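You operate a simulated robot arm through the tools that you are given. There is no shell and no other tool.

The job below is to be done with a simulated robot arm. You get a single attempt, and the scene is never put back.

Task
Wipe up the spilt powder with the yellow pad and close both jars.
Fine: each lid on its own jar; put the pad back where it lay. What is to be rubbed or washed off counts as gone when no trace of it is left.

Only the result counts: the job must be done as asked and must still hold three seconds after the hand-in. Knocking over, shifting, dropping, spilling or breaking anything else fails it. Lids that push on must go on centred and level and be pressed home; caps that screw on are set level and turned clockwise until they are tight.

Robot
A 7-joint arm with a three-finger gripper, fixed in place. Base frame: the origin is at the foot of the arm, x ahead of it, y to its left, z up; the work surface is at about z = 80. Units: cm, rad, N and s.
With the tool pointing down near the work surface it reaches from about 48 to 94 cm from the base axis. Its first joint turns from -2.897 to 2.897 rad. Payload 2.69 kg.
The tool frame sits at the grasp point between the pads (the TCP): z along the fingers, y along the line on which they close. The tips reach 2.9 cm beyond it. The gripper opens to 12 cm. The gripper's body begins 7.8 cm behind the TCP.
Orientation is that of the tool frame in the base frame, as a unit quaternion [w, x, y, z]. With the fingers straight down and closing along the base's y, the tool's x points along the base's -x, its y along +y and its z along -z.

Tools
- The arm moves only by the tool move_arm. Its argument "motion" is a list of rows, each a list of 7 numbers: the shift along the tool's x, y, z in mm, then the turn, a rotation vector about the tool's x, y, z in rad, then the opening, from 0 (shut) to 1 (fully open). In form: [[x, y, z, ax, ay, az, gripper], ...]. A call has 1 to 20 rows; each row is the pose to reach, as a shift and turn from the pose commanded when the call began, along the tool's axes at that moment. Rows are played at 5 a second. More than 5 cm and 0.15 rad between two rows, or a gripper value outside its range, and nothing of the call is played. Where a pose cannot be reached the arm comes as near as it can. A force on the tool above 40 N (or 10 N above the force at the start of the call, whichever is more), or a blocked arm, ends the call early, and 0.2 s more pass. Each finger halts on what it meets, pressing with about 21 N; the grip force reading is that of the motor and also rises with nothing between the fingers. The clock runs only during rows and for 0.2 s after the last one: add rows that repeat a pose to give the fingers time. It gives the time, the measured TCP pose, the force on the tool (base axes), the opening and the grip force at its end, in the units of the frame above (readings bear some noise), with the torque about the TCP (base axes, N m) and any sound that the robot's microphone picked up.
- Cameras (640 x 400 px; columns grow to the right, rows downward): "scene" is fixed at [5.21, 64.96, 138.54]; the picture's right is [-0.13, -0.99, 0.00], its down [-0.69, 0.09, -0.71] and it looks along [0.71, -0.10, -0.70] (base axes); focal length 350 px, centre (320, 200). "wrist" rides on the gripper at [6.3, 0, -10.4] in the tool frame; the picture's right is [0.00, 1.00, 0.00], its down [-0.83, 0.00, -0.56] and it looks along [-0.56, 0.00, 0.83] (tool axes); focal length 275 px, centre (320, 200). There is no depth. A picture from a camera that has moved, and an enlarged one, comes with that camera's place and axes in the base frame and with its lens.
- get_image(camera): a new picture of that camera. No time passes.
- raise_lower(by): slides the trunk up (or, below 0, down) by that many cm; the arm rides with it, the base frame stays. It gives what a move gives, with no picture.
- enlarge(camera, box): a new picture of the part [left, top, right, bottom] of that camera's present view, enlarged. No time passes.
- hand_in(): hands the job in; it is judged then, once.

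Nothing tells you positions but the pictures and the camera data. Unless the task says otherwise, let go and move clear before handing in.

The tools are called after "Call:" as name(argument=value, ...) on one line, values as JSON. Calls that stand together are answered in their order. move_arm: Moves the arm, as the interface text tells. Its arguments: {"type":"object","properties":{"motion":{"type":"array","items":{"type":"array","items":{"type":"number"}}}},"required":["motion"]} The other tools are called the same way: raise_lower (by) slides the trunk up or down; get_image (camera) takes a picture; enlarge (camera, box) takes an enlarged picture of a part of a camera's view; hand_in () hands the job in.

At the start:

```text
t: 0.0
eef_pos: [56.09, 40.0, 102.46]
orientation: [0.0, 0.0, 1.0, 0.0]
contact_force: [0.2, -0.2, 0.4]
torque: [-0.04, 0.02, -0.02]
gripper_width: 12.01
grip_force: 0.1
trunk travel left (down, up): [-57.5, 3.8]
```

scene: 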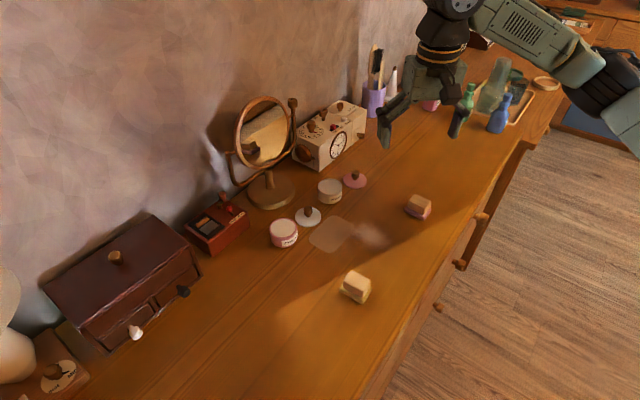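
wrist: 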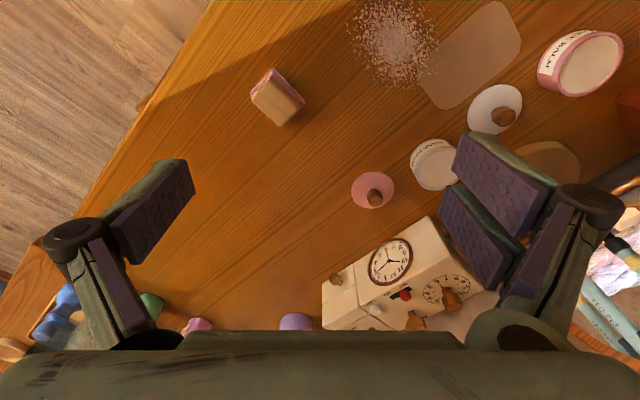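

I see a tabletop with two open jars, two lids (white and pink, with wooden knobs), a powder patch next to a pale mat or residue, and two pads. I'll look closer before moving.

Call:
enlarge(camera="scene", box=[240, 150, 460, 310])

Call:
enlarge(camera="wrist", box=[200, 0, 640, 230])

Call:
enlarge(camera="scene", box=[330, 180, 450, 310])

```text
2.50 times, centred on (350, 230) of scene
camera zoom: at [5.21, 64.96, 138.54], right [-0.13, -0.99, 0.0], down [-0.69, 0.09, -0.71], along [0.71, -0.1, -0.7], focal length 874 px, centre (245, 125)
```

zoom: 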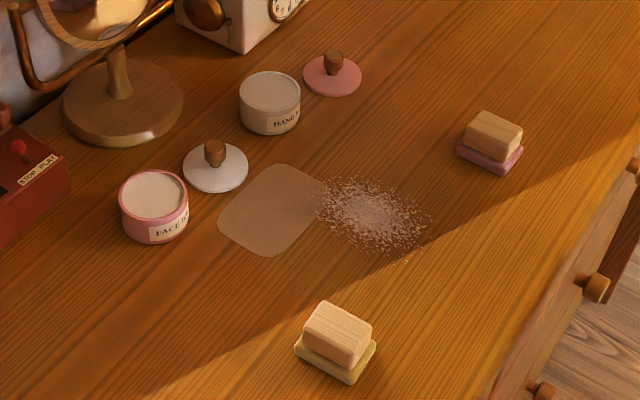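

```text
1.45 times, centred on (420, 115) of wrist
camera zoom: at [49.87, 39.87, 112.97], right [0.0, 1.0, 0.0], down [0.83, 0.0, 0.56], along [0.56, 0.0, -0.83], focal length 400 px, centre (174, 324)
```

zoom: 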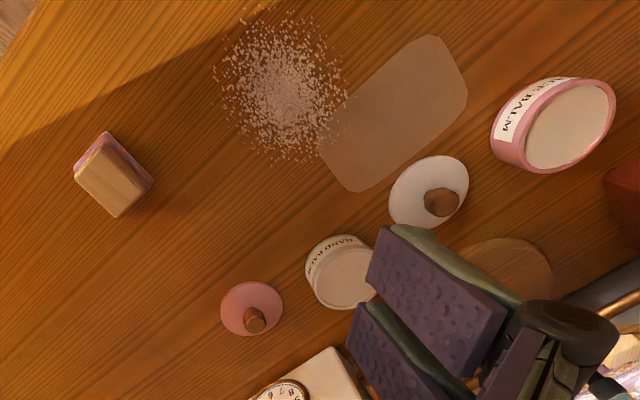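

```text
3.08 times, centred on (390, 245) of scene
camera zoom: at [5.21, 64.96, 138.54], right [-0.13, -0.99, 0.0], down [-0.69, 0.09, -0.71], along [0.71, -0.1, -0.7], focal length 1076 px, centre (105, 62)
```

zoom: 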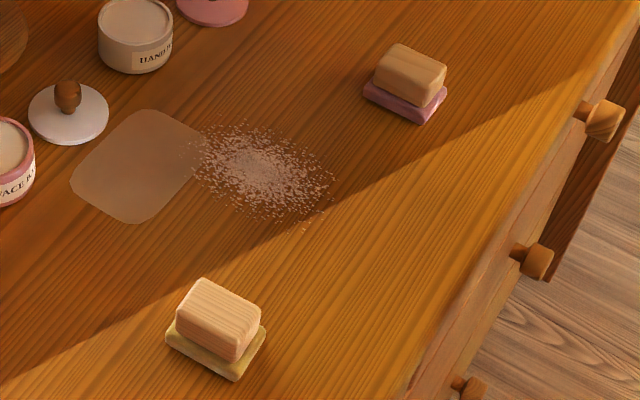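

The powder is at roughly (52, 47). The yellow pad is under a wooden block near (39, 54), the jars are near (53, 66) and (64, 55), and the lids are near (58.6, 60.5) and (70, 47). I'll move the wrist camera over the jars to see which lid belongs to which.

Call:
move_arm(motion=[[0, 30, 0, 0, 0, 0, 1], [10, 60, 0, 0, 0, 0, 1], [20, 90, 0, 0, 0, 0, 1], [20, 120, 0, 0, 0, 0, 1], [20, 150, 0, 0, 0, 0, 1], [20, 160, 0, 0, 0, 0, 1]])

Call:
get_image(camera="wrist")

Call:
get_image(camera="scene")

```text
t: 1.4
eef_pos: [54.09, 55.84, 102.3]
orientation: [0.0, 0.0, 1.0, 0.0]
contact_force: [-0.4, 0.3, -0.2]
torque: [0.02, 0.03, -0.01]
gripper_width: 12.01
grip_force: 0.0
trunk travel left (down, up): [-57.5, 3.8]
```

```text
taken
camera wrist: at [47.89, 55.83, 112.86], right [0.0, 1.0, 0.0], down [0.83, 0.0, 0.56], along [0.56, 0.0, -0.83], focal length 275 px, centre (320, 200)
```

wrist: 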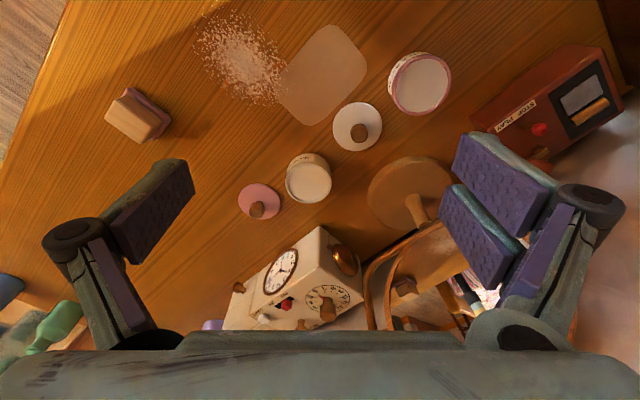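

```text
taken
```

scene: 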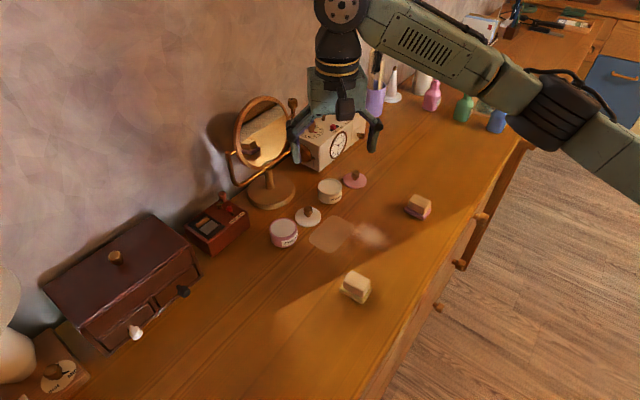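

Call:
enlarge(camera="wrist", box=[180, 0, 470, 230])

Call:
enlarge(camera="wrist", box=[320, 40, 470, 160])

Call:
enlarge(camera="wrist", box=[220, 130, 360, 230])

Call:
enlarge(camera="scene", box=[260, 160, 380, 260])

```text
1.74 times, centred on (325, 115) of wrist
camera zoom: at [47.89, 55.83, 112.86], right [0.0, 1.0, 0.0], down [0.83, 0.0, 0.56], along [0.56, 0.0, -0.83], focal length 479 px, centre (311, 348)
```

zoom: 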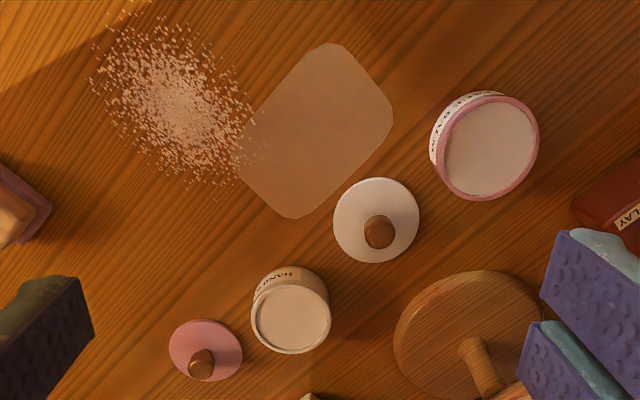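

```text
3.33 times, centred on (395, 100) of wrist
camera zoom: at [47.89, 55.83, 112.86], right [0.0, 1.0, 0.0], down [0.83, 0.0, 0.56], along [0.56, 0.0, -0.83], focal length 918 px, centre (70, 533)
```

zoom: 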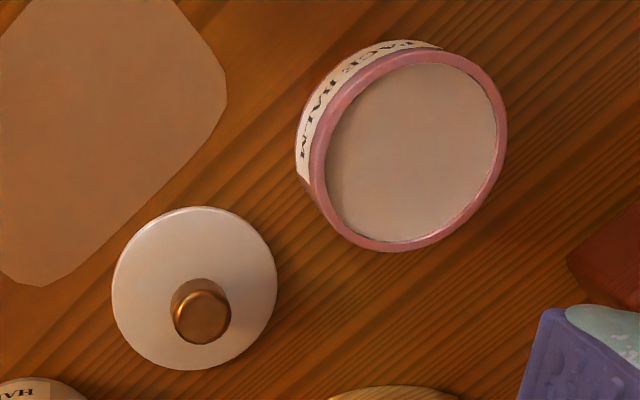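

```text
4.00 times, centred on (290, 180) of wrist
camera zoom: at [47.89, 55.83, 112.86], right [0.0, 1.0, 0.0], down [0.83, 0.0, 0.56], along [0.56, 0.0, -0.83], focal length 1101 px, centre (440, 280)
```

zoom: 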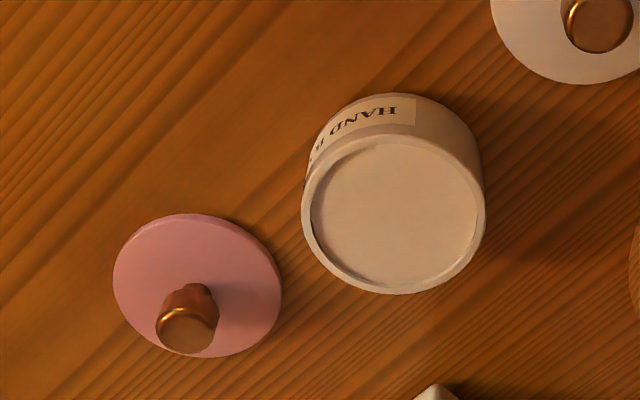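

```text
4.00 times, centred on (320, 210) of scene
camera zoom: at [5.21, 64.96, 138.54], right [-0.13, -0.99, 0.0], down [-0.69, 0.09, -0.71], along [0.71, -0.1, -0.7], focal length 1399 px, centre (320, 160)
```

zoom: 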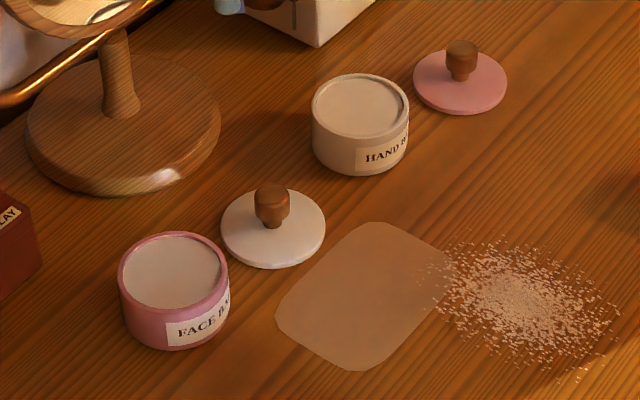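

Both lids measure about 6 cm and both jars about 5.5 cm, so I match by colour: pink lid to the pink FACE BALM jar, white lid to the white HAND BALM jar. The yellow pad is near (39.5, 53.4) and turned about 45°. I'll move above it with a turned wrist to measure it.

Call:
move_arm(motion=[[25, -4, 0, 0, 0, -0.14, 1], [50, -8, 0, 0, 0, -0.28, 1], [75, -12, 0, 0, 0, -0.42, 1], [100, -16, 0, 0, 0, -0.56, 1], [125, -20, 0, 0, 0, -0.7, 1], [145, -23, 0, 0, 0, -0.84, 1], [145, -23, 0, 0, 0, -0.84, 1]])

Call:
get_image(camera="wrist")

Call:
enlarge(camera="scene", box=[330, 180, 450, 310])

```text
t: 3.0
eef_pos: [39.38, 53.74, 102.51]
orientation: [0.0, -0.408, 0.913, 0.0]
contact_force: [-0.8, 0.8, -0.2]
torque: [0.03, -0.02, -0.03]
gripper_width: 12.02
grip_force: 0.1
trunk travel left (down, up): [-57.5, 3.8]
```

```text
taken
camera wrist: at [35.34, 48.94, 112.96], right [-0.75, 0.66, 0.0], down [0.55, 0.62, 0.56], along [0.37, 0.42, -0.83], focal length 275 px, centre (320, 200)
```

wrist: 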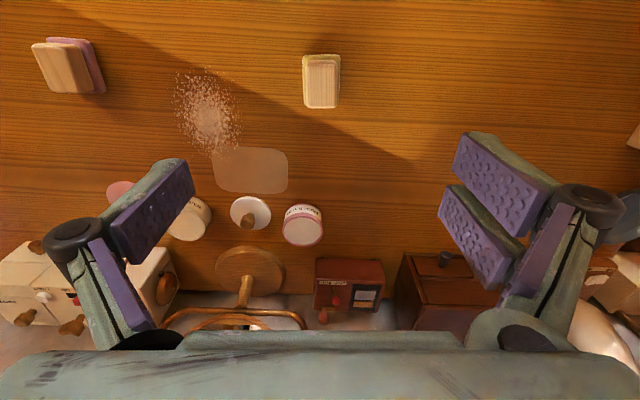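

```text
3.08 times, centred on (390, 245) of scene
camera zoom: at [5.21, 64.96, 138.54], right [-0.13, -0.99, 0.0], down [-0.69, 0.09, -0.71], along [0.71, -0.1, -0.7], focal length 1076 px, centre (105, 62)
```

zoom: 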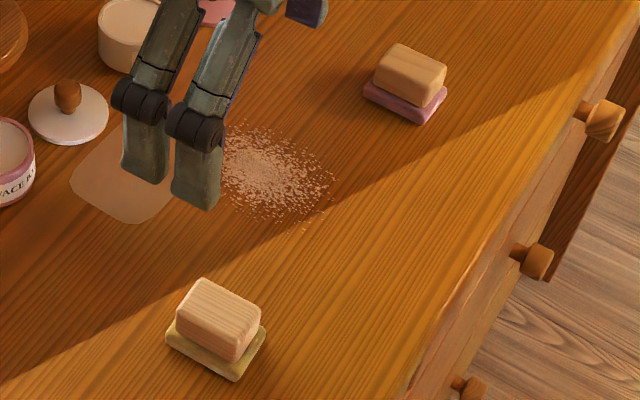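

Call:
enlarge(camera="wrist", box=[280, 40, 360, 120])

Call:
enlarge(camera="wrist", box=[150, 50, 340, 260])

```text
5.00 times, centred on (320, 80) of wrist
camera zoom: at [35.34, 48.94, 112.96], right [-0.75, 0.66, 0.0], down [0.55, 0.62, 0.56], along [0.37, 0.42, -0.83], focal length 1376 px, centre (320, 800)
```

zoom: 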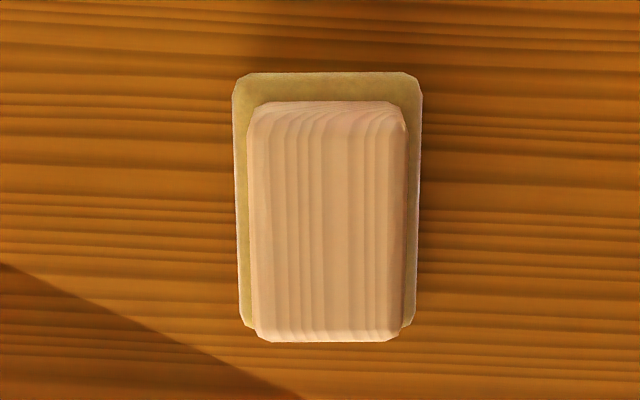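

```text
1.90 times, centred on (245, 155) of wrist
camera zoom: at [35.34, 48.94, 112.96], right [-0.75, 0.66, 0.0], down [0.55, 0.62, 0.56], along [0.37, 0.42, -0.83], focal length 524 px, centre (463, 286)
```

zoom: 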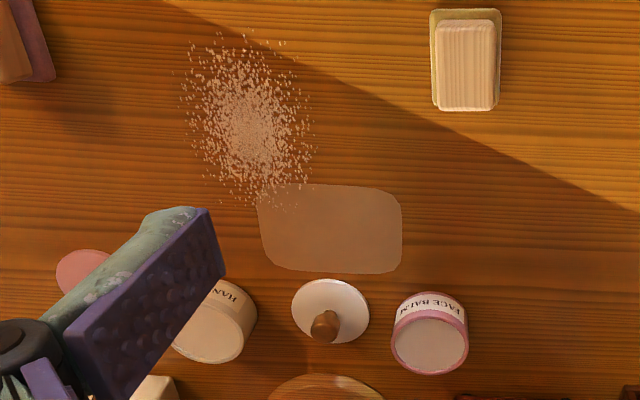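

The wrist is lined up with the block: the pad is about 5.2 × 4 cm and offset about (3, 2) mm in the tool frame. I'll descend partway and recheck.

Call:
move_arm(motion=[[3, 2, 30, 0, 0, 0, 0.9], [3, 2, 60, 0, 0, 0, 0.75], [3, 2, 90, 0, 0, 0, 0.6], [3, 2, 115, 0, 0, 0, 0.6], [3, 2, 125, 0, 0, 0, 0.6], [3, 2, 125, 0, 0, 0, 0.6]])

Call:
get_image(camera="wrist")

Call:
enlarge(camera="scene", box=[310, 220, 410, 320])

```text
t: 4.4
eef_pos: [39.17, 53.59, 89.89]
orientation: [0.0, -0.408, 0.913, 0.0]
contact_force: [-0.3, 0.6, -0.5]
torque: [0.0, 0.02, 0.01]
gripper_width: 7.19
grip_force: 0.1
trunk travel left (down, up): [-57.5, 3.8]
```

```text
taken
camera wrist: at [35.03, 48.85, 100.36], right [-0.75, 0.66, 0.0], down [0.55, 0.62, 0.56], along [0.37, 0.42, -0.83], focal length 275 px, centre (320, 200)
```

wrist: 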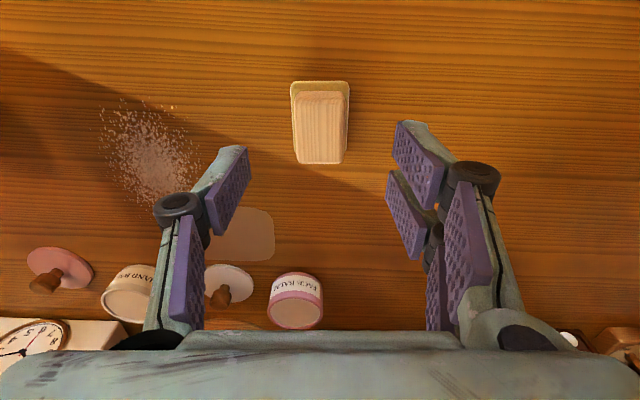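

```text
4.00 times, centred on (360, 270) of scene
camera zoom: at [5.21, 64.96, 138.54], right [-0.13, -0.99, 0.0], down [-0.69, 0.09, -0.71], along [0.71, -0.1, -0.7], focal length 1399 px, centre (160, -80)
```

zoom: 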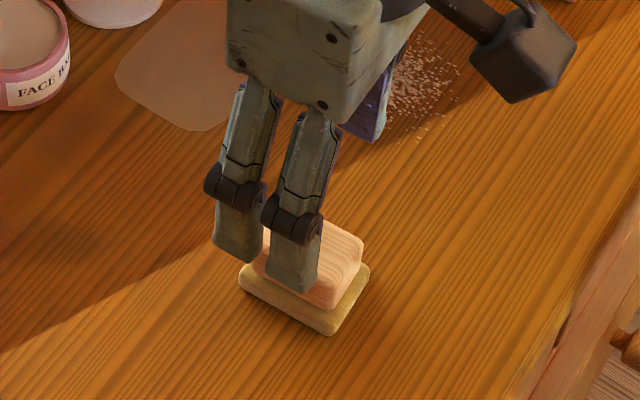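

Centred well. I'll lower to just above the pad's rim and close on the wooden block.

Call:
move_arm(motion=[[0, 0, 20, 0, 0, 0, 0.55], [0, 0, 40, 0, 0, 0, 0.5], [0, 0, 50, 0, 0, 0, 0.5], [0, 0, 55, 0, 0, 0, 0.5], [0, 0, 55, 0, 0, 0, 0.5]])

Call:
get_image(camera="wrist")

Call:
enlarge(camera="scene", box=[310, 220, 410, 320])

```text
t: 5.6
eef_pos: [39.14, 53.54, 84.52]
orientation: [0.0, -0.408, 0.913, 0.0]
contact_force: [-0.3, -0.2, 0.3]
torque: [0.01, 0.03, -0.01]
gripper_width: 5.97
grip_force: 0.0
trunk travel left (down, up): [-57.5, 3.8]
```

```text
taken
camera wrist: at [35.08, 48.78, 94.96], right [-0.75, 0.66, 0.0], down [0.55, 0.62, 0.56], along [0.37, 0.42, -0.83], focal length 275 px, centre (320, 200)
```

wrist: 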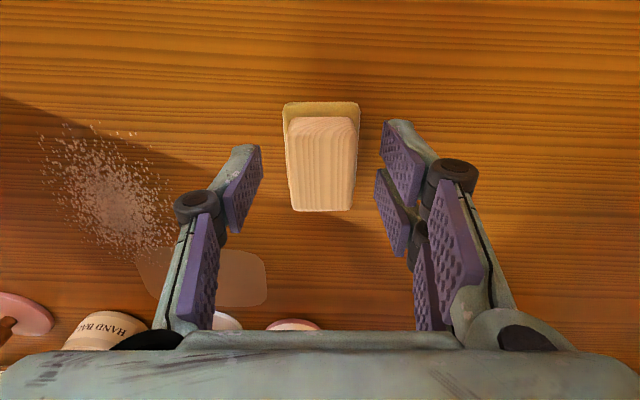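

```text
4.00 times, centred on (360, 270) of scene
camera zoom: at [5.21, 64.96, 138.54], right [-0.13, -0.99, 0.0], down [-0.69, 0.09, -0.71], along [0.71, -0.1, -0.7], focal length 1399 px, centre (160, -80)
```

zoom: 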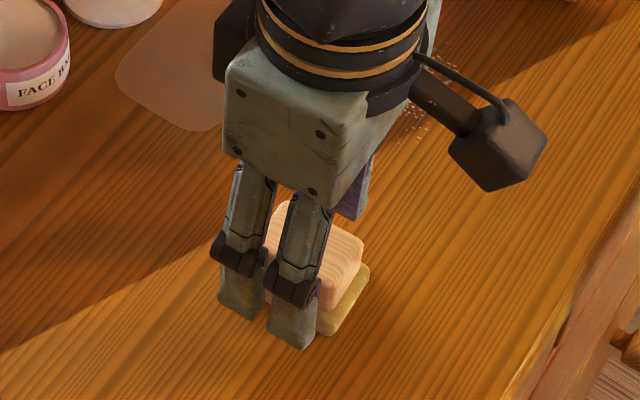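

Call:
move_arm(motion=[[0, 0, 0, 0, 0, 0, 0.4], [0, 0, 0, 0, 0, 0, 0.3], [0, 0, 0, 0, 0, 0, 0.2], [0, 0, 0, 0, 0, 0, 0.15], [0, 0, 0, 0, 0, 0, 0.15], [0, 0, 0, 0, 0, 0, 0.15]])

Call:
get_image(camera="wrist")

Call:
enlarge(camera="scene", box=[310, 220, 410, 320])

```text
t: 7.0
eef_pos: [39.16, 53.53, 84.45]
orientation: [0.0, -0.408, 0.913, 0.0]
contact_force: [0.3, 0.2, 0.1]
torque: [0.0, -0.01, 0.0]
gripper_width: 3.14
grip_force: 21.2
trunk travel left (down, up): [-57.5, 3.8]
```

```text
taken
camera wrist: at [35.07, 48.78, 94.96], right [-0.75, 0.66, 0.0], down [0.55, 0.62, 0.56], along [0.37, 0.42, -0.83], focal length 275 px, centre (320, 200)
```

wrist: 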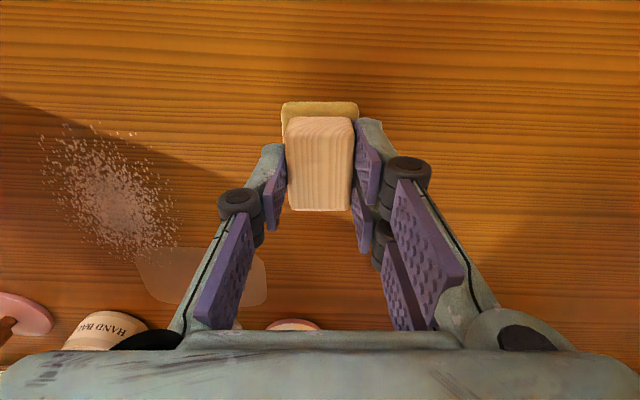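

```text
4.00 times, centred on (360, 270) of scene
camera zoom: at [5.21, 64.96, 138.54], right [-0.13, -0.99, 0.0], down [-0.69, 0.09, -0.71], along [0.71, -0.1, -0.7], focal length 1399 px, centre (160, -80)
```

zoom: 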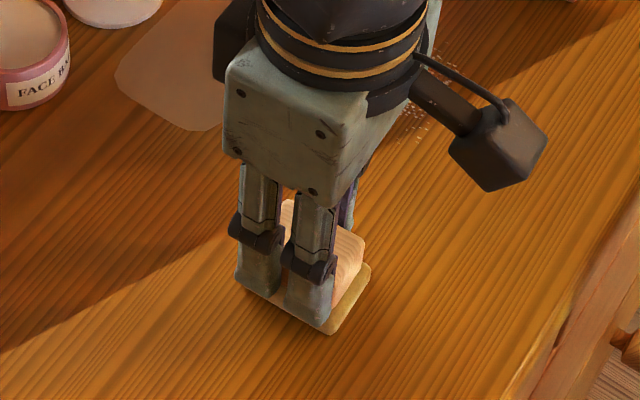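

The pad is gripped (3.1 cm wide). I'll lift it, carry it over to the edge of the powder, and keep the grasp pose for returning it.

Call:
move_arm(motion=[[0, 0, -15, 0, 0, 0, 0.15], [0, 0, -30, 0, 0, 0, 0.15], [2, -30, -30, 0, 0, 0, 0.15], [5, -65, -30, 0, 0, 0, 0.15], [5, -100, -30, 0, 0, 0, 0.15], [5, -100, -15, 0, 0, 0, 0.15], [5, -100, -4, 0, 0, 0, 0.15], [5, -100, -4, 0, 0, 0, 0.15]])

Call:
get_image(camera="wrist")

Call:
enlarge(camera="scene", box=[310, 180, 430, 300])

```text
t: 8.8
eef_pos: [46.34, 46.41, 84.8]
orientation: [0.0, -0.408, 0.913, -0.001]
contact_force: [0.2, -0.2, -0.4]
torque: [-0.02, 0.0, 0.01]
gripper_width: 3.11
grip_force: 20.7
trunk travel left (down, up): [-57.5, 3.8]
```

```text
taken
camera wrist: at [42.21, 41.66, 95.25], right [-0.75, 0.66, 0.0], down [0.55, 0.62, 0.56], along [0.37, 0.42, -0.83], focal length 275 px, centre (320, 200)
```

wrist: 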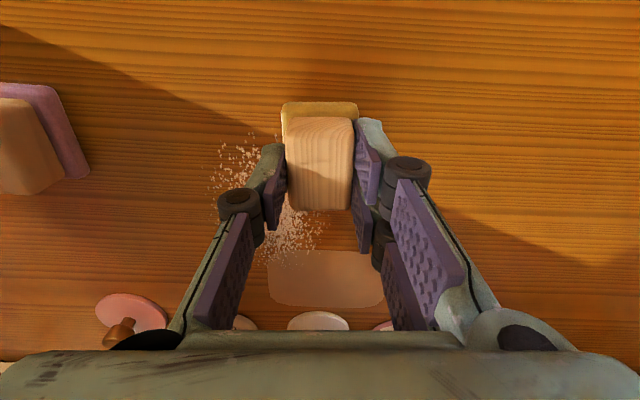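

```text
3.33 times, centred on (370, 240) of scene
camera zoom: at [5.21, 64.96, 138.54], right [-0.13, -0.99, 0.0], down [-0.69, 0.09, -0.71], along [0.71, -0.1, -0.7], focal length 1166 px, centre (153, 67)
```

zoom: 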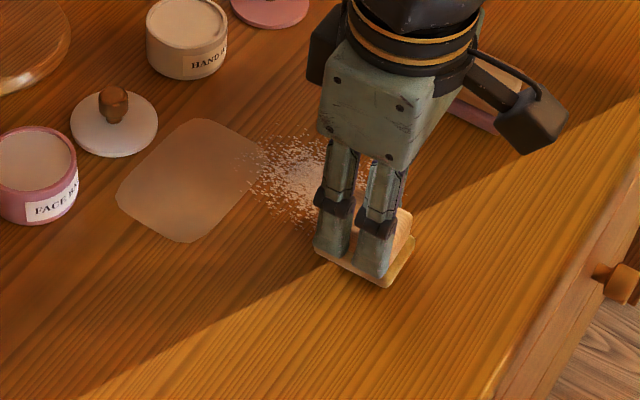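

Call:
move_arm(motion=[[0, 0, 2, 0, 0, 0, 0.15], [0, 0, 4, 0, 0, 0, 0.15], [0, 0, 5, 0, 0, 0, 0.15], [0, 0, 5, 0, 0, 0, 0.15]])

```text
t: 9.8
eef_pos: [46.37, 46.43, 84.41]
orientation: [0.001, -0.407, 0.913, 0.002]
contact_force: [1.4, 2.2, 13.9]
torque: [-0.03, 0.04, 0.08]
gripper_width: 3.12
grip_force: 20.9
trunk travel left (down, up): [-57.5, 3.8]
```

Contact is about 14 N. I'll drag the pad through the powder.

Call:
move_arm(motion=[[-15, 0, 5, 0, 0, 0, 0.15], [-30, 0, 5, 0, 0, 0, 0.15], [-45, 0, 5, 0, 0, 0, 0.15], [-60, 0, 5, 0, 0, 0, 0.15], [-75, 0, 5, 0, 0, 0, 0.15], [-90, 0, 5, 0, 0, 0, 0.15], [-98, 0, 5, 0, 0, 0, 0.15], [-98, -12, 5, 0, 0, 0, 0.15], [-98, -22, 5, 0, 0, 0, 0.15], [-80, -22, 5, 0, 0, 0, 0.15], [-65, -22, 5, 0, 0, 0, 0.15], [-50, -22, 5, 0, 0, 0, 0.15], [-35, -22, 5, 0, 0, 0, 0.15], [-20, -22, 5, 0, 0, 0, 0.15], [-5, -22, 5, 0, 0, 0, 0.15], [0, -22, 5, 0, 0, 0, 0.15]])

Call:
get_image(camera="wrist")

Call:
get_image(camera="scene")

```text
t: 13.2
eef_pos: [48.06, 45.08, 83.9]
orientation: [0.001, -0.407, 0.913, 0.001]
contact_force: [6.3, 7.7, 19.3]
torque: [0.26, -0.21, -0.02]
gripper_width: 3.12
grip_force: 20.4
trunk travel left (down, up): [-57.5, 3.8]
```

```text
taken
camera wrist: at [43.87, 40.28, 94.43], right [-0.75, 0.67, 0.0], down [0.55, 0.62, 0.56], along [0.37, 0.42, -0.83], focal length 275 px, centre (320, 200)
```

wrist: 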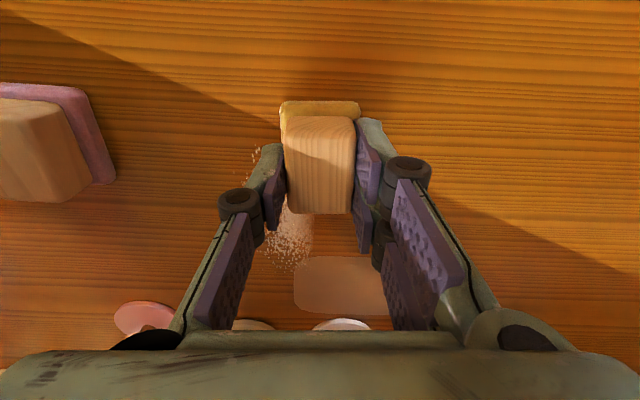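

```text
taken
```

scene: 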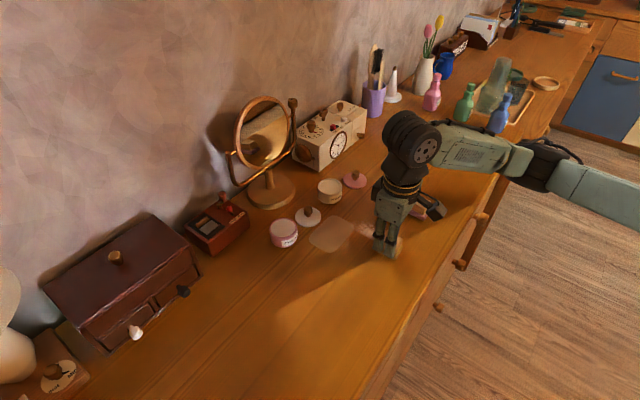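

The swept strip is clean. I'll continue with the remaining strips at slightly less pressure.

Call:
move_arm(motion=[[0, -12, -1, 0, 0, 0, 0.15], [0, -23, -1, 0, 0, 0, 0.15], [-15, -23, -1, 0, 0, 0, 0.15], [-30, -23, -1, 0, 0, 0, 0.15], [-45, -23, -1, 0, 0, 0, 0.15], [-60, -23, -1, 0, 0, 0, 0.15], [-75, -23, -1, 0, 0, 0, 0.15], [-90, -23, -1, 0, 0, 0, 0.15], [-98, -23, -1, 0, 0, 0, 0.15], [-98, -35, -1, 0, 0, 0, 0.15], [-98, -46, -1, 0, 0, 0, 0.15], [-80, -46, -1, 0, 0, 0, 0.15], [-65, -46, -1, 0, 0, 0, 0.15], [-50, -46, -1, 0, 0, 0, 0.15], [-35, -46, -1, 0, 0, 0, 0.15], [-20, -46, -1, 0, 0, 0, 0.15], [-5, -46, -1, 0, 0, 0, 0.15], [0, -46, -1, 0, 0, 0, 0.15]])

Call:
get_image(camera="wrist")

Call:
enlarge(camera="scene", box=[310, 160, 450, 280])

```text
t: 17.0
eef_pos: [51.42, 41.92, 84.11]
orientation: [0.0, -0.407, 0.913, 0.0]
contact_force: [0.6, 0.9, 0.0]
torque: [-0.05, -0.05, 0.0]
gripper_width: 3.13
grip_force: 20.8
trunk travel left (down, up): [-57.5, 3.8]
```

```text
taken
camera wrist: at [47.34, 37.16, 94.55], right [-0.75, 0.66, 0.0], down [0.55, 0.62, 0.56], along [0.37, 0.42, -0.83], focal length 275 px, centre (320, 200)
```

wrist: 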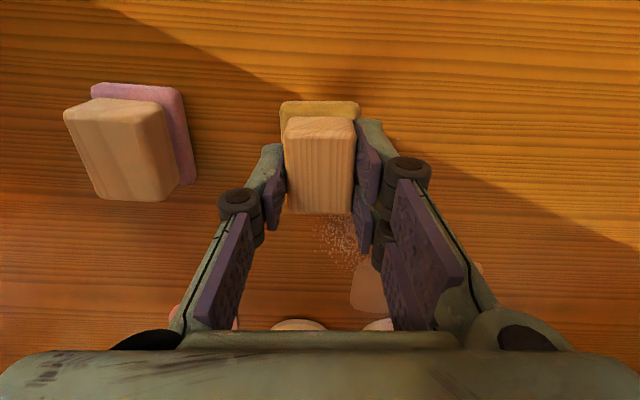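

```text
3.33 times, centred on (380, 220) of scene
camera zoom: at [5.21, 64.96, 138.54], right [-0.13, -0.99, 0.0], down [-0.69, 0.09, -0.71], along [0.71, -0.1, -0.7], focal length 1166 px, centre (120, 133)
```

zoom: 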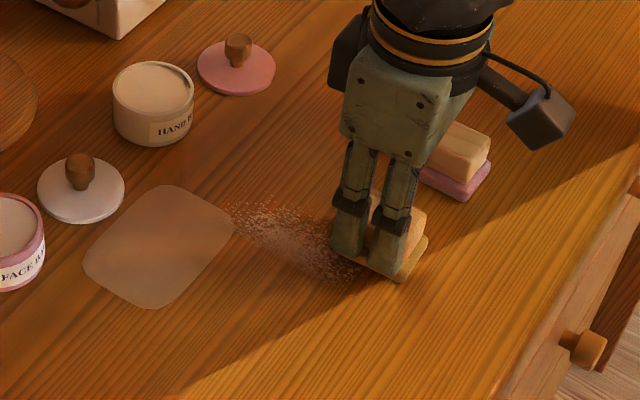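

Contact was lost after I raised 1 mm, so some faint powder remains. I'll press again and go back over the area in strips.

Call:
move_arm(motion=[[0, 0, 1, 0, 0, 0, 0.15], [0, 0, 1.5, 0, 0, 0, 0.15], [-15, 0, 1.5, 0, 0, 0, 0.15], [-30, 0, 1.5, 0, 0, 0, 0.15], [-45, 0, 1.5, 0, 0, 0, 0.15], [-60, 0, 1.5, 0, 0, 0, 0.15], [-75, 0, 1.5, 0, 0, 0, 0.15], [-90, 0, 1.5, 0, 0, 0, 0.15], [-100, 0, 1.5, 0, 0, 0, 0.15], [-100, 10, 1.5, 0, 0, 0, 0.15], [-100, 18, 1.5, 0, 0, 0, 0.15], [-85, 18, 1.5, 0, 0, 0, 0.15], [-70, 18, 1.5, 0, 0, 0, 0.15], [-55, 18, 1.5, 0, 0, 0, 0.15], [-40, 18, 1.5, 0, 0, 0, 0.15], [-25, 18, 1.5, 0, 0, 0, 0.15], [-10, 18, 1.5, 0, 0, 0, 0.15], [0, 18, 1.5, 0, 0, 0, 0.15]])

Call:
get_image(camera="wrist")

Call:
enlarge(camera="scene", box=[310, 160, 450, 280])

```text
t: 20.8
eef_pos: [50.16, 43.14, 83.97]
orientation: [0.001, -0.407, 0.913, 0.0]
contact_force: [8.2, 11.7, 28.2]
torque: [0.35, -0.19, -0.02]
gripper_width: 3.12
grip_force: 20.8
trunk travel left (down, up): [-57.5, 3.8]
```

```text
taken
camera wrist: at [45.97, 38.49, 94.4], right [-0.75, 0.67, 0.0], down [0.55, 0.62, 0.56], along [0.37, 0.42, -0.83], focal length 275 px, centre (320, 200)
```

wrist: 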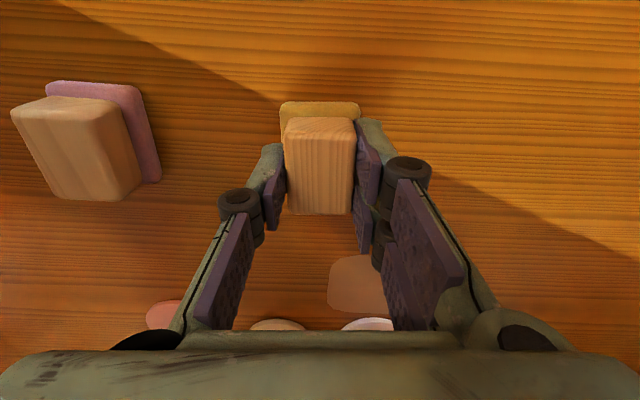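

```text
3.33 times, centred on (380, 220) of scene
camera zoom: at [5.21, 64.96, 138.54], right [-0.13, -0.99, 0.0], down [-0.69, 0.09, -0.71], along [0.71, -0.1, -0.7], focal length 1166 px, centre (120, 133)
```

zoom: 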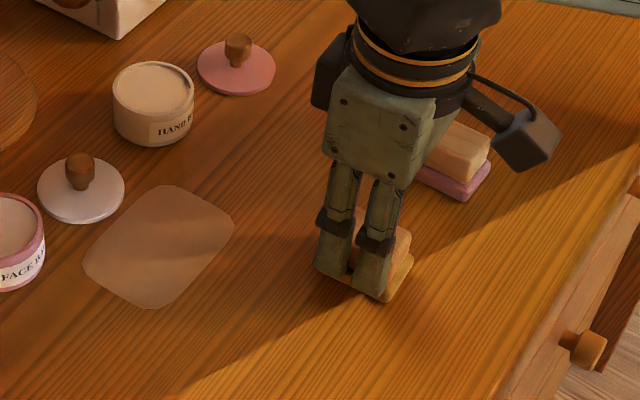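

Looks clean so far. I'll make one more pressed pass over the first strips to remove any faint residue.

Call:
move_arm(motion=[[0, 10, -0.3, 0, 0, 0, 0.15], [0, 18, -0.3, 0, 0, 0, 0.15], [-18, 18, -0.3, 0, 0, 0, 0.15], [-36, 18, -0.3, 0, 0, 0, 0.15], [-54, 18, -0.3, 0, 0, 0, 0.15], [-72, 18, -0.3, 0, 0, 0, 0.15], [-90, 18, -0.3, 0, 0, 0, 0.15], [-100, 18, -0.3, 0, 0, 0, 0.15], [-100, 30, -0.3, 0, 0, 0, 0.15], [-100, 40, -0.3, 0, 0, 0, 0.15], [-100, 52, -0.3, 0, 0, 0, 0.15], [-82, 52, -0.3, 0, 0, 0, 0.15], [-64, 48, -0.3, 0, 0, 0, 0.15], [-46, 44, -0.3, 0, 0, 0, 0.15], [-28, 40, -0.3, 0, 0, 0, 0.15], [-10, 40, -0.3, 0, 0, 0, 0.15], [0, 40, -0.3, 0, 0, 0, 0.15]])

Call:
move_arm(motion=[[0, 0, -15, 0, 0, 0, 0.15], [0, 0, -40, 0, 0, 0, 0.15], [0, 10, -60, 0, 0, 0, 0.15], [0, 10, -60, 0, 0, 0, 0.15]])

Call:
get_image(camera="wrist")

Call:
enlarge(camera="scene", box=[310, 160, 450, 280])

```text
t: 24.4
eef_pos: [47.09, 45.62, 83.87]
orientation: [0.002, -0.406, 0.914, 0.001]
contact_force: [9.8, 9.6, 30.6]
torque: [0.27, -0.2, -0.01]
gripper_width: 3.12
grip_force: 20.9
trunk travel left (down, up): [-57.5, 3.8]
```

```text
t: 25.4
eef_pos: [46.27, 46.55, 89.78]
orientation: [0.0, -0.408, 0.913, -0.001]
contact_force: [0.4, -0.3, -0.2]
torque: [0.01, 0.04, -0.03]
gripper_width: 3.1
grip_force: 21.4
trunk travel left (down, up): [-57.5, 3.8]
```

```text
taken
camera wrist: at [42.25, 41.8, 100.28], right [-0.75, 0.66, 0.0], down [0.55, 0.62, 0.56], along [0.37, 0.42, -0.83], focal length 275 px, centre (320, 200)
```

wrist: 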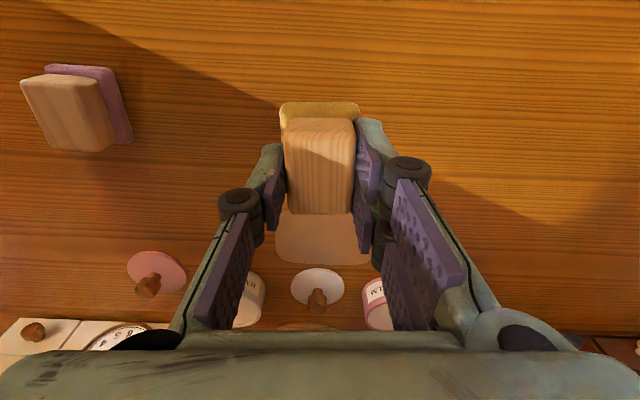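

```text
3.33 times, centred on (380, 220) of scene
camera zoom: at [5.21, 64.96, 138.54], right [-0.13, -0.99, 0.0], down [-0.69, 0.09, -0.71], along [0.71, -0.1, -0.7], focal length 1166 px, centre (120, 133)
```

zoom: 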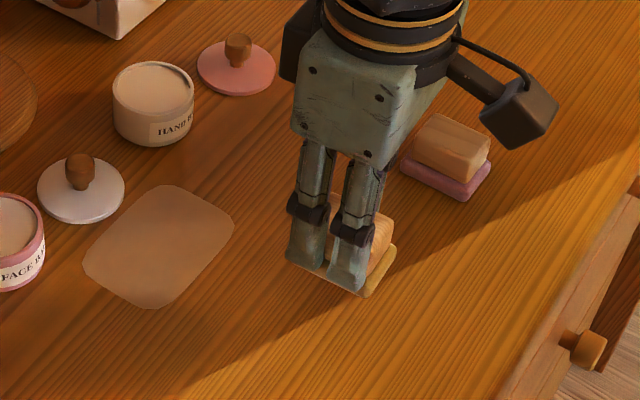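

Call:
move_arm(motion=[[0, 30, -30, 0, 0, 0, 0.15], [-2, 60, -60, 0, 0, 0, 0.15], [-5, 85, -80, 0, 0, 0, 0.15], [-5, 100, -90, 0, 0, 0, 0.15], [-5, 100, -90, 0, 0, 0, 0.15]])

Call:
get_image(camera="wrist")

Call:
enlarge(camera="wrist", box=[130, 40, 290, 200])

Call:
enlarge(camera="scene", box=[320, 190, 440, 270])

```text
t: 26.6
eef_pos: [39.25, 53.63, 98.9]
orientation: [0.0, -0.407, 0.913, 0.0]
contact_force: [1.1, -0.2, -1.0]
torque: [0.0, -0.02, 0.0]
gripper_width: 3.13
grip_force: 20.8
trunk travel left (down, up): [-57.5, 3.8]
```

```text
taken
camera wrist: at [35.12, 48.88, 109.35], right [-0.75, 0.66, 0.0], down [0.55, 0.62, 0.56], along [0.37, 0.42, -0.83], focal length 275 px, centre (320, 200)
```

wrist: 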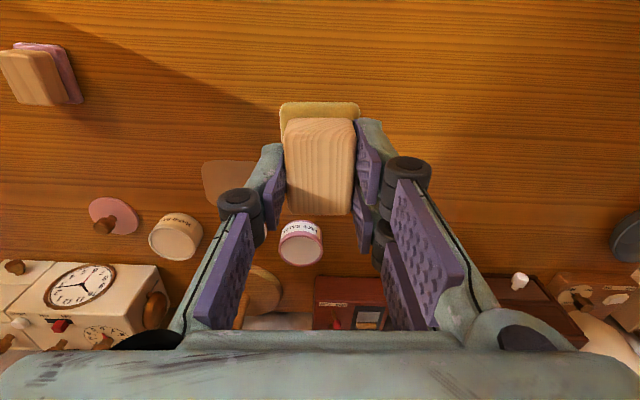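

```text
2.50 times, centred on (210, 120) of wrist
camera zoom: at [35.12, 48.88, 109.35], right [-0.75, 0.66, 0.0], down [0.55, 0.62, 0.56], along [0.37, 0.42, -0.83], focal length 688 px, centre (595, 400)
```

zoom: 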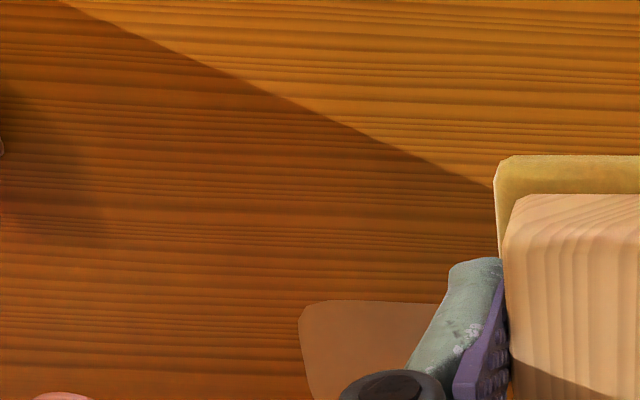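

```text
5.00 times, centred on (380, 230) of scene
camera zoom: at [5.21, 64.96, 138.54], right [-0.13, -0.99, 0.0], down [-0.69, 0.09, -0.71], along [0.71, -0.1, -0.7], focal length 1748 px, centre (20, 50)
```

zoom: 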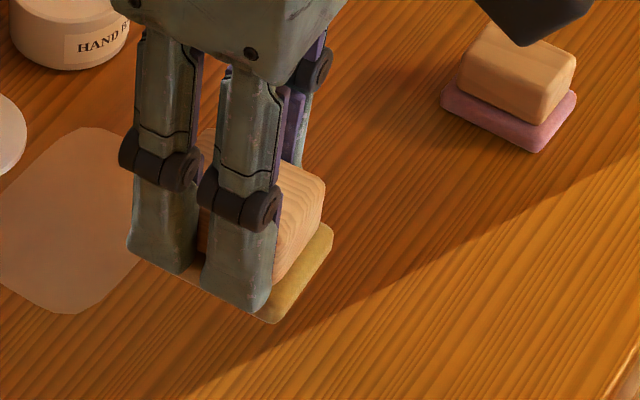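

The powder area looks clean. I'll lower the pad back onto its original spot.

Call:
move_arm(motion=[[0, 0, 40, 0, 0, 0, 0.15], [0, 0, 80, 0, 0, 0, 0.15], [0, 0, 115, 0, 0, 0, 0.15], [0, 0, 135, 0, 0, 0, 0.15], [0, 0, 143, 0, 0, 0, 0.15], [0, 0, 145.5, 0, 0, 0, 0.15], [0, 0, 147, 0, 0, 0, 0.15], [0, 0, 148.3, 0, 0, 0, 0.15], [0, 0, 148.3, 0, 0, 0, 0.15]])

Call:
enlarge(camera="scene", box=[310, 220, 410, 320])

```text
t: 28.6
eef_pos: [39.43, 53.67, 84.06]
orientation: [0.0, -0.408, 0.913, 0.0]
contact_force: [0.2, -0.4, 0.5]
torque: [0.02, -0.04, 0.01]
gripper_width: 3.09
grip_force: 21.7
trunk travel left (down, up): [-57.5, 3.8]
```

```text
4.00 times, centred on (360, 270) of scene
camera zoom: at [5.21, 64.96, 138.54], right [-0.13, -0.99, 0.0], down [-0.69, 0.09, -0.71], along [0.71, -0.1, -0.7], focal length 1399 px, centre (160, -80)
```

zoom: 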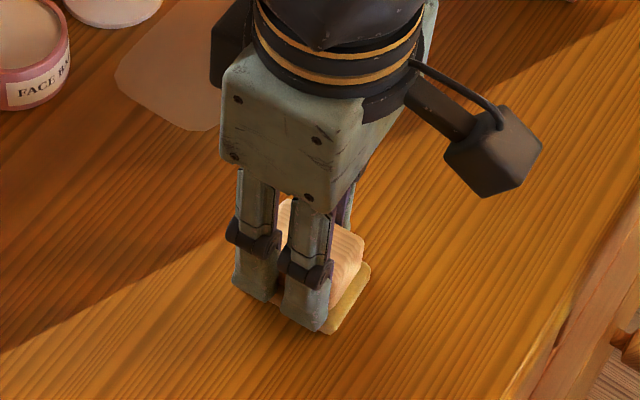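

Call:
move_arm(motion=[[0, 0, 1, 0, 0, 0, 0.15], [0, 0, 1.5, 0, 0, 0, 0.15], [0, 0, 1.5, 0, 0, 0, 0.15]])

```text
t: 29.4
eef_pos: [39.31, 53.62, 83.99]
orientation: [0.0, -0.408, 0.913, 0.0]
contact_force: [0.2, -0.9, 5.7]
torque: [-0.01, -0.03, 0.0]
gripper_width: 3.12
grip_force: 20.9
trunk travel left (down, up): [-57.5, 3.8]
```

Contact confirmed. I'll open the gripper and retreat upwards.

Call:
move_arm(motion=[[0, 0, -0.5, 0, 0, 0, 0.25], [0, 0, -0.5, 0, 0, 0, 0.35], [0, 0, -0.5, 0, 0, 0, 0.45], [0, 0, -0.5, 0, 0, 0, 0.5], [0, 0, -20, 0, 0, 0, 0.5], [0, 0, -50, 0, 0, 0, 0.5], [0, 0, -90, 0, 0, 0, 0.5], [0, 0, -130, 0, 0, 0, 0.5], [0, 0, -180, 0, 0, 0, 0.5], [0, 0, -180, 0, 0, 0, 0.5]])

Call:
get_image(camera="wrist")

Call:
enlarge(camera="wrist", box=[280, 40, 360, 120])

Call:
enlarge(camera="scene", box=[330, 180, 450, 310])

```text
t: 31.6
eef_pos: [39.15, 53.37, 101.96]
orientation: [0.0, -0.407, 0.913, -0.001]
contact_force: [0.1, 0.1, 0.1]
torque: [-0.02, 0.02, -0.01]
gripper_width: 6.0
grip_force: 0.1
trunk travel left (down, up): [-57.5, 3.8]
```

```text
taken
camera wrist: at [35.04, 48.81, 112.39], right [-0.75, 0.66, 0.0], down [0.55, 0.62, 0.56], along [0.37, 0.42, -0.83], focal length 275 px, centre (320, 200)
```

wrist: 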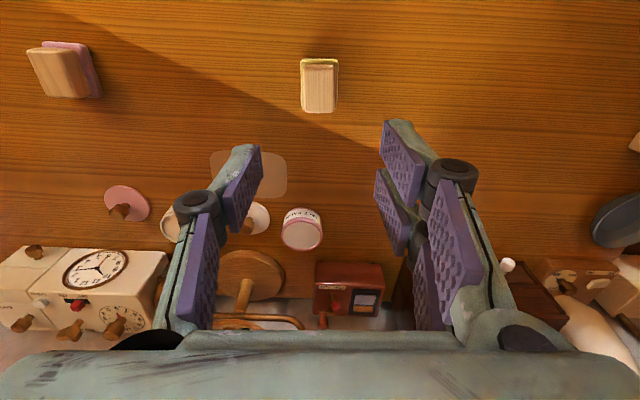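

```text
5.00 times, centred on (320, 80) of wrist
camera zoom: at [35.04, 48.81, 112.39], right [-0.75, 0.66, 0.0], down [0.55, 0.62, 0.56], along [0.37, 0.42, -0.83], focal length 1376 px, centre (320, 800)
```

zoom: 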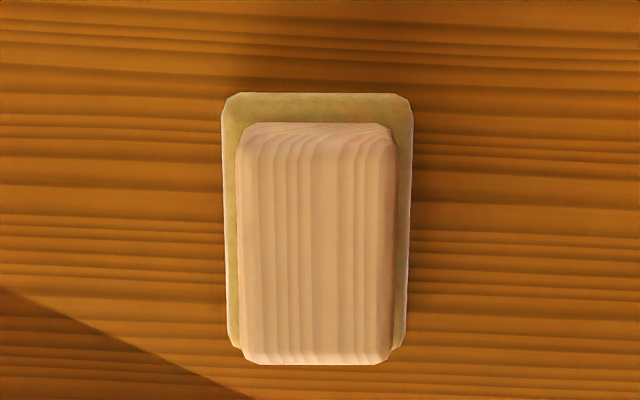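

```text
3.08 times, centred on (390, 245) of scene
camera zoom: at [5.21, 64.96, 138.54], right [-0.13, -0.99, 0.0], down [-0.69, 0.09, -0.71], along [0.71, -0.1, -0.7], focal length 1076 px, centre (105, 62)
```

zoom: 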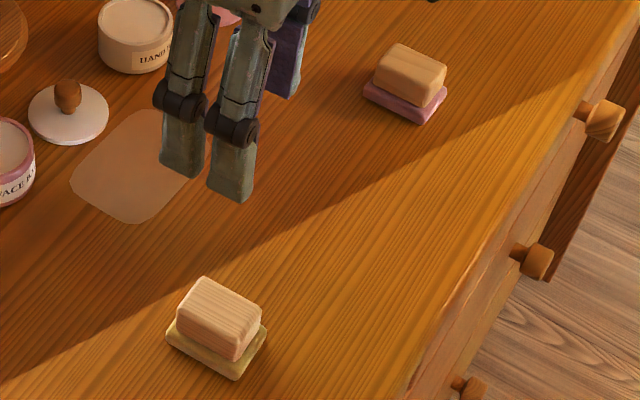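

The pad is back in its place and the powder is gone. Next is the pink lid near (69.7, 47.3); I'll hover over it with the wrist camera.

Call:
move_arm(motion=[[-20, -34, 0, 0, 0, 0, 0.5], [-40, -68, 0, 0, 0, 0, 0.45], [-60, -102, 0, 0, 0, 0, 0.4], [-80, -136, 0, 0, 0, 0, 0.36], [-100, -170, 0, 0, 0, 0, 0.36], [-120, -204, 0, 0, 0, 0, 0.36], [-140, -238, 0, 0, 0, 0, 0.36], [-157, -269, 0, 0, 0, 0, 0.36], [-157, -269, 40, 0, 0, 0, 0.36], [-157, -269, 70, 0, 0, 0, 0.36], [-157, -269, 70, 0, 0, 0, 0.36]])

Call:
get_image(camera="wrist")

Call:
get_image(camera="scene")

```text
t: 34.0
eef_pos: [69.72, 47.3, 94.83]
orientation: [0.0, -0.407, 0.913, 0.001]
contact_force: [0.4, 0.5, 0.5]
torque: [0.0, 0.02, 0.01]
gripper_width: 4.32
grip_force: 0.0
trunk travel left (down, up): [-57.5, 3.8]
```

```text
taken
camera wrist: at [65.59, 42.5, 105.34], right [-0.75, 0.66, 0.0], down [0.55, 0.62, 0.56], along [0.37, 0.42, -0.83], focal length 275 px, centre (320, 200)
```

wrist: 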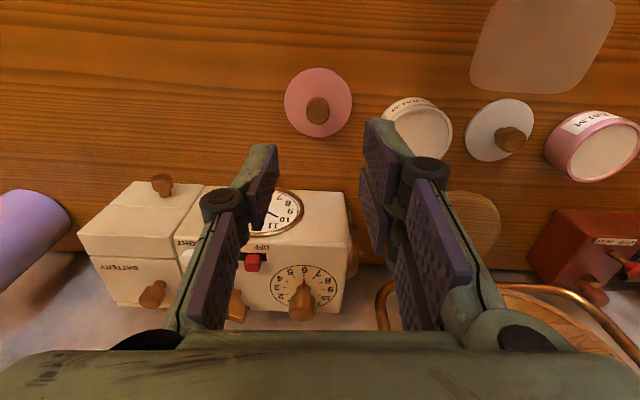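

```text
taken
```

scene: 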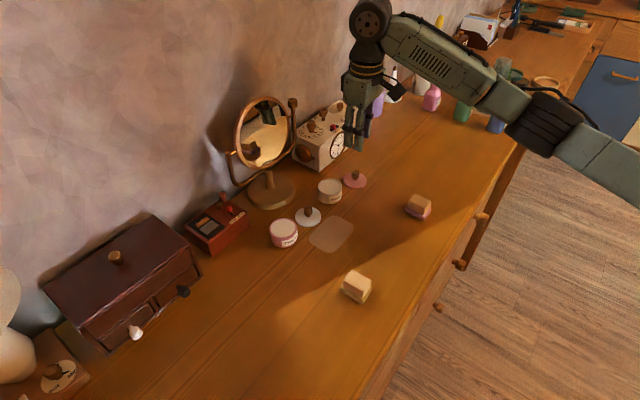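

Call:
enlarge(camera="wrist", box=[260, 50, 380, 150])

Call:
enlarge(camera="scene", box=[310, 100, 400, 200])

```text
4.00 times, centred on (320, 100) of wrist
camera zoom: at [65.59, 42.5, 105.34], right [-0.75, 0.66, 0.0], down [0.55, 0.62, 0.56], along [0.37, 0.42, -0.83], focal length 1101 px, centre (320, 600)
```

zoom: 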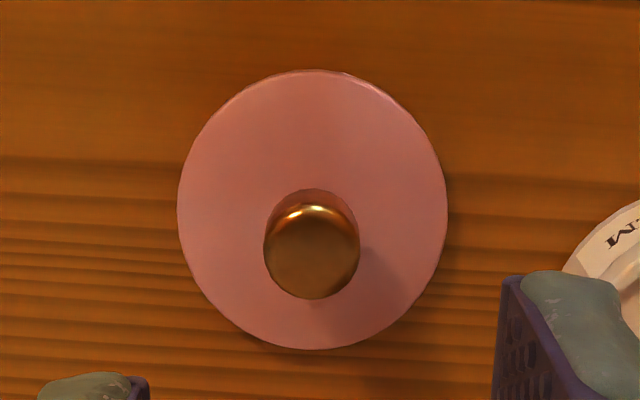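

```text
4.00 times, centred on (355, 150) of scene
camera zoom: at [5.21, 64.96, 138.54], right [-0.13, -0.99, 0.0], down [-0.69, 0.09, -0.71], along [0.71, -0.1, -0.7], focal length 1399 px, centre (180, 400)
```

zoom: 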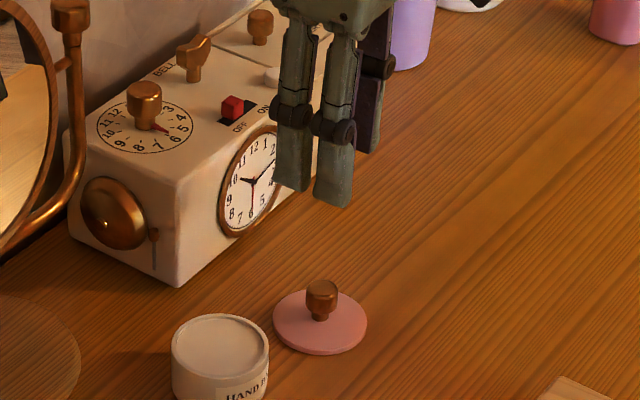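

The pink lid's centre is about (-2.4, -1.6) mm from the tool axis. Its knob is about 2 cm wide with its top near z = 83.2. I'll descend with the correction and check before closing.

Call:
move_arm(motion=[[-2.4, -1.6, 20, 0, 0, 0, 0.36], [-2.4, -1.6, 50, 0, 0, 0, 0.36], [-2.4, -1.6, 75, 0, 0, 0, 0.36], [-2.4, -1.6, 90, 0, 0, 0, 0.36], [-2.4, -1.6, 100, 0, 0, 0, 0.36], [-2.4, -1.6, 105, 0, 0, 0, 0.36], [-2.4, -1.6, 105, 0, 0, 0, 0.36]])

Call:
get_image(camera="wrist")

Call:
enlarge(camera="wrist", box=[240, 110, 400, 250])

Call:
enlarge(camera="scene", box=[310, 100, 400, 200])

```text
t: 35.6
eef_pos: [70.13, 47.39, 84.35]
orientation: [0.0, -0.407, 0.913, 0.0]
contact_force: [0.0, 0.7, 0.2]
torque: [-0.02, 0.02, 0.01]
gripper_width: 4.33
grip_force: 0.1
trunk travel left (down, up): [-57.5, 3.8]
```

```text
taken
camera wrist: at [66.0, 42.63, 94.83], right [-0.75, 0.66, 0.0], down [0.55, 0.62, 0.56], along [0.37, 0.42, -0.83], focal length 275 px, centre (320, 200)
```

wrist: 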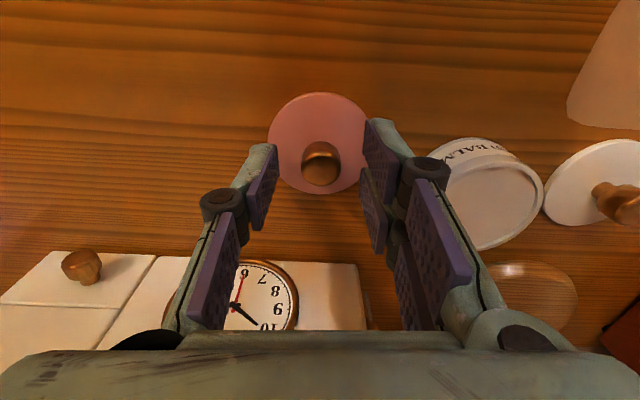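

```text
2.86 times, centred on (320, 180) of wrist
camera zoom: at [66.0, 42.63, 94.83], right [-0.75, 0.66, 0.0], down [0.55, 0.62, 0.56], along [0.37, 0.42, -0.83], focal length 786 px, centre (320, 257)
```

zoom: 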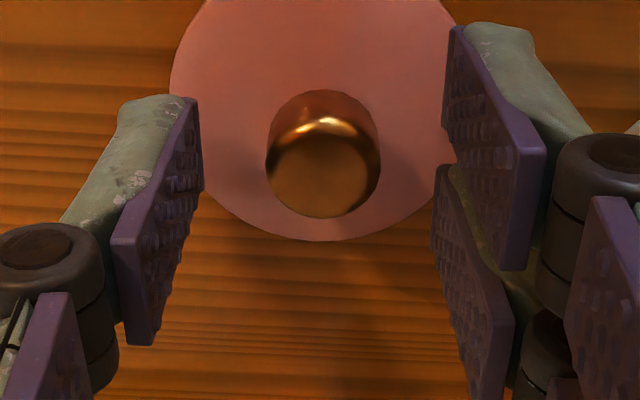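

```text
4.00 times, centred on (355, 150) of scene
camera zoom: at [5.21, 64.96, 138.54], right [-0.13, -0.99, 0.0], down [-0.69, 0.09, -0.71], along [0.71, -0.1, -0.7], focal length 1399 px, centre (180, 400)
```

zoom: 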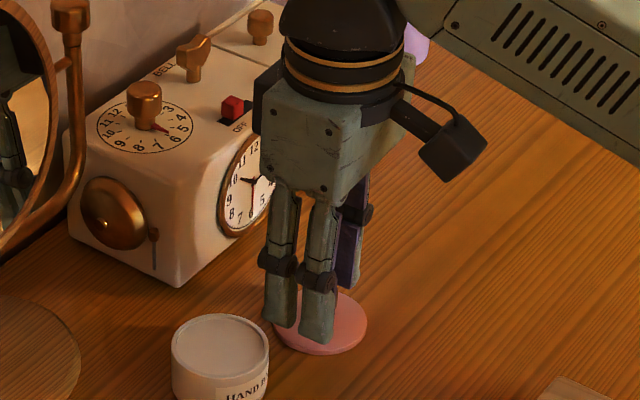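

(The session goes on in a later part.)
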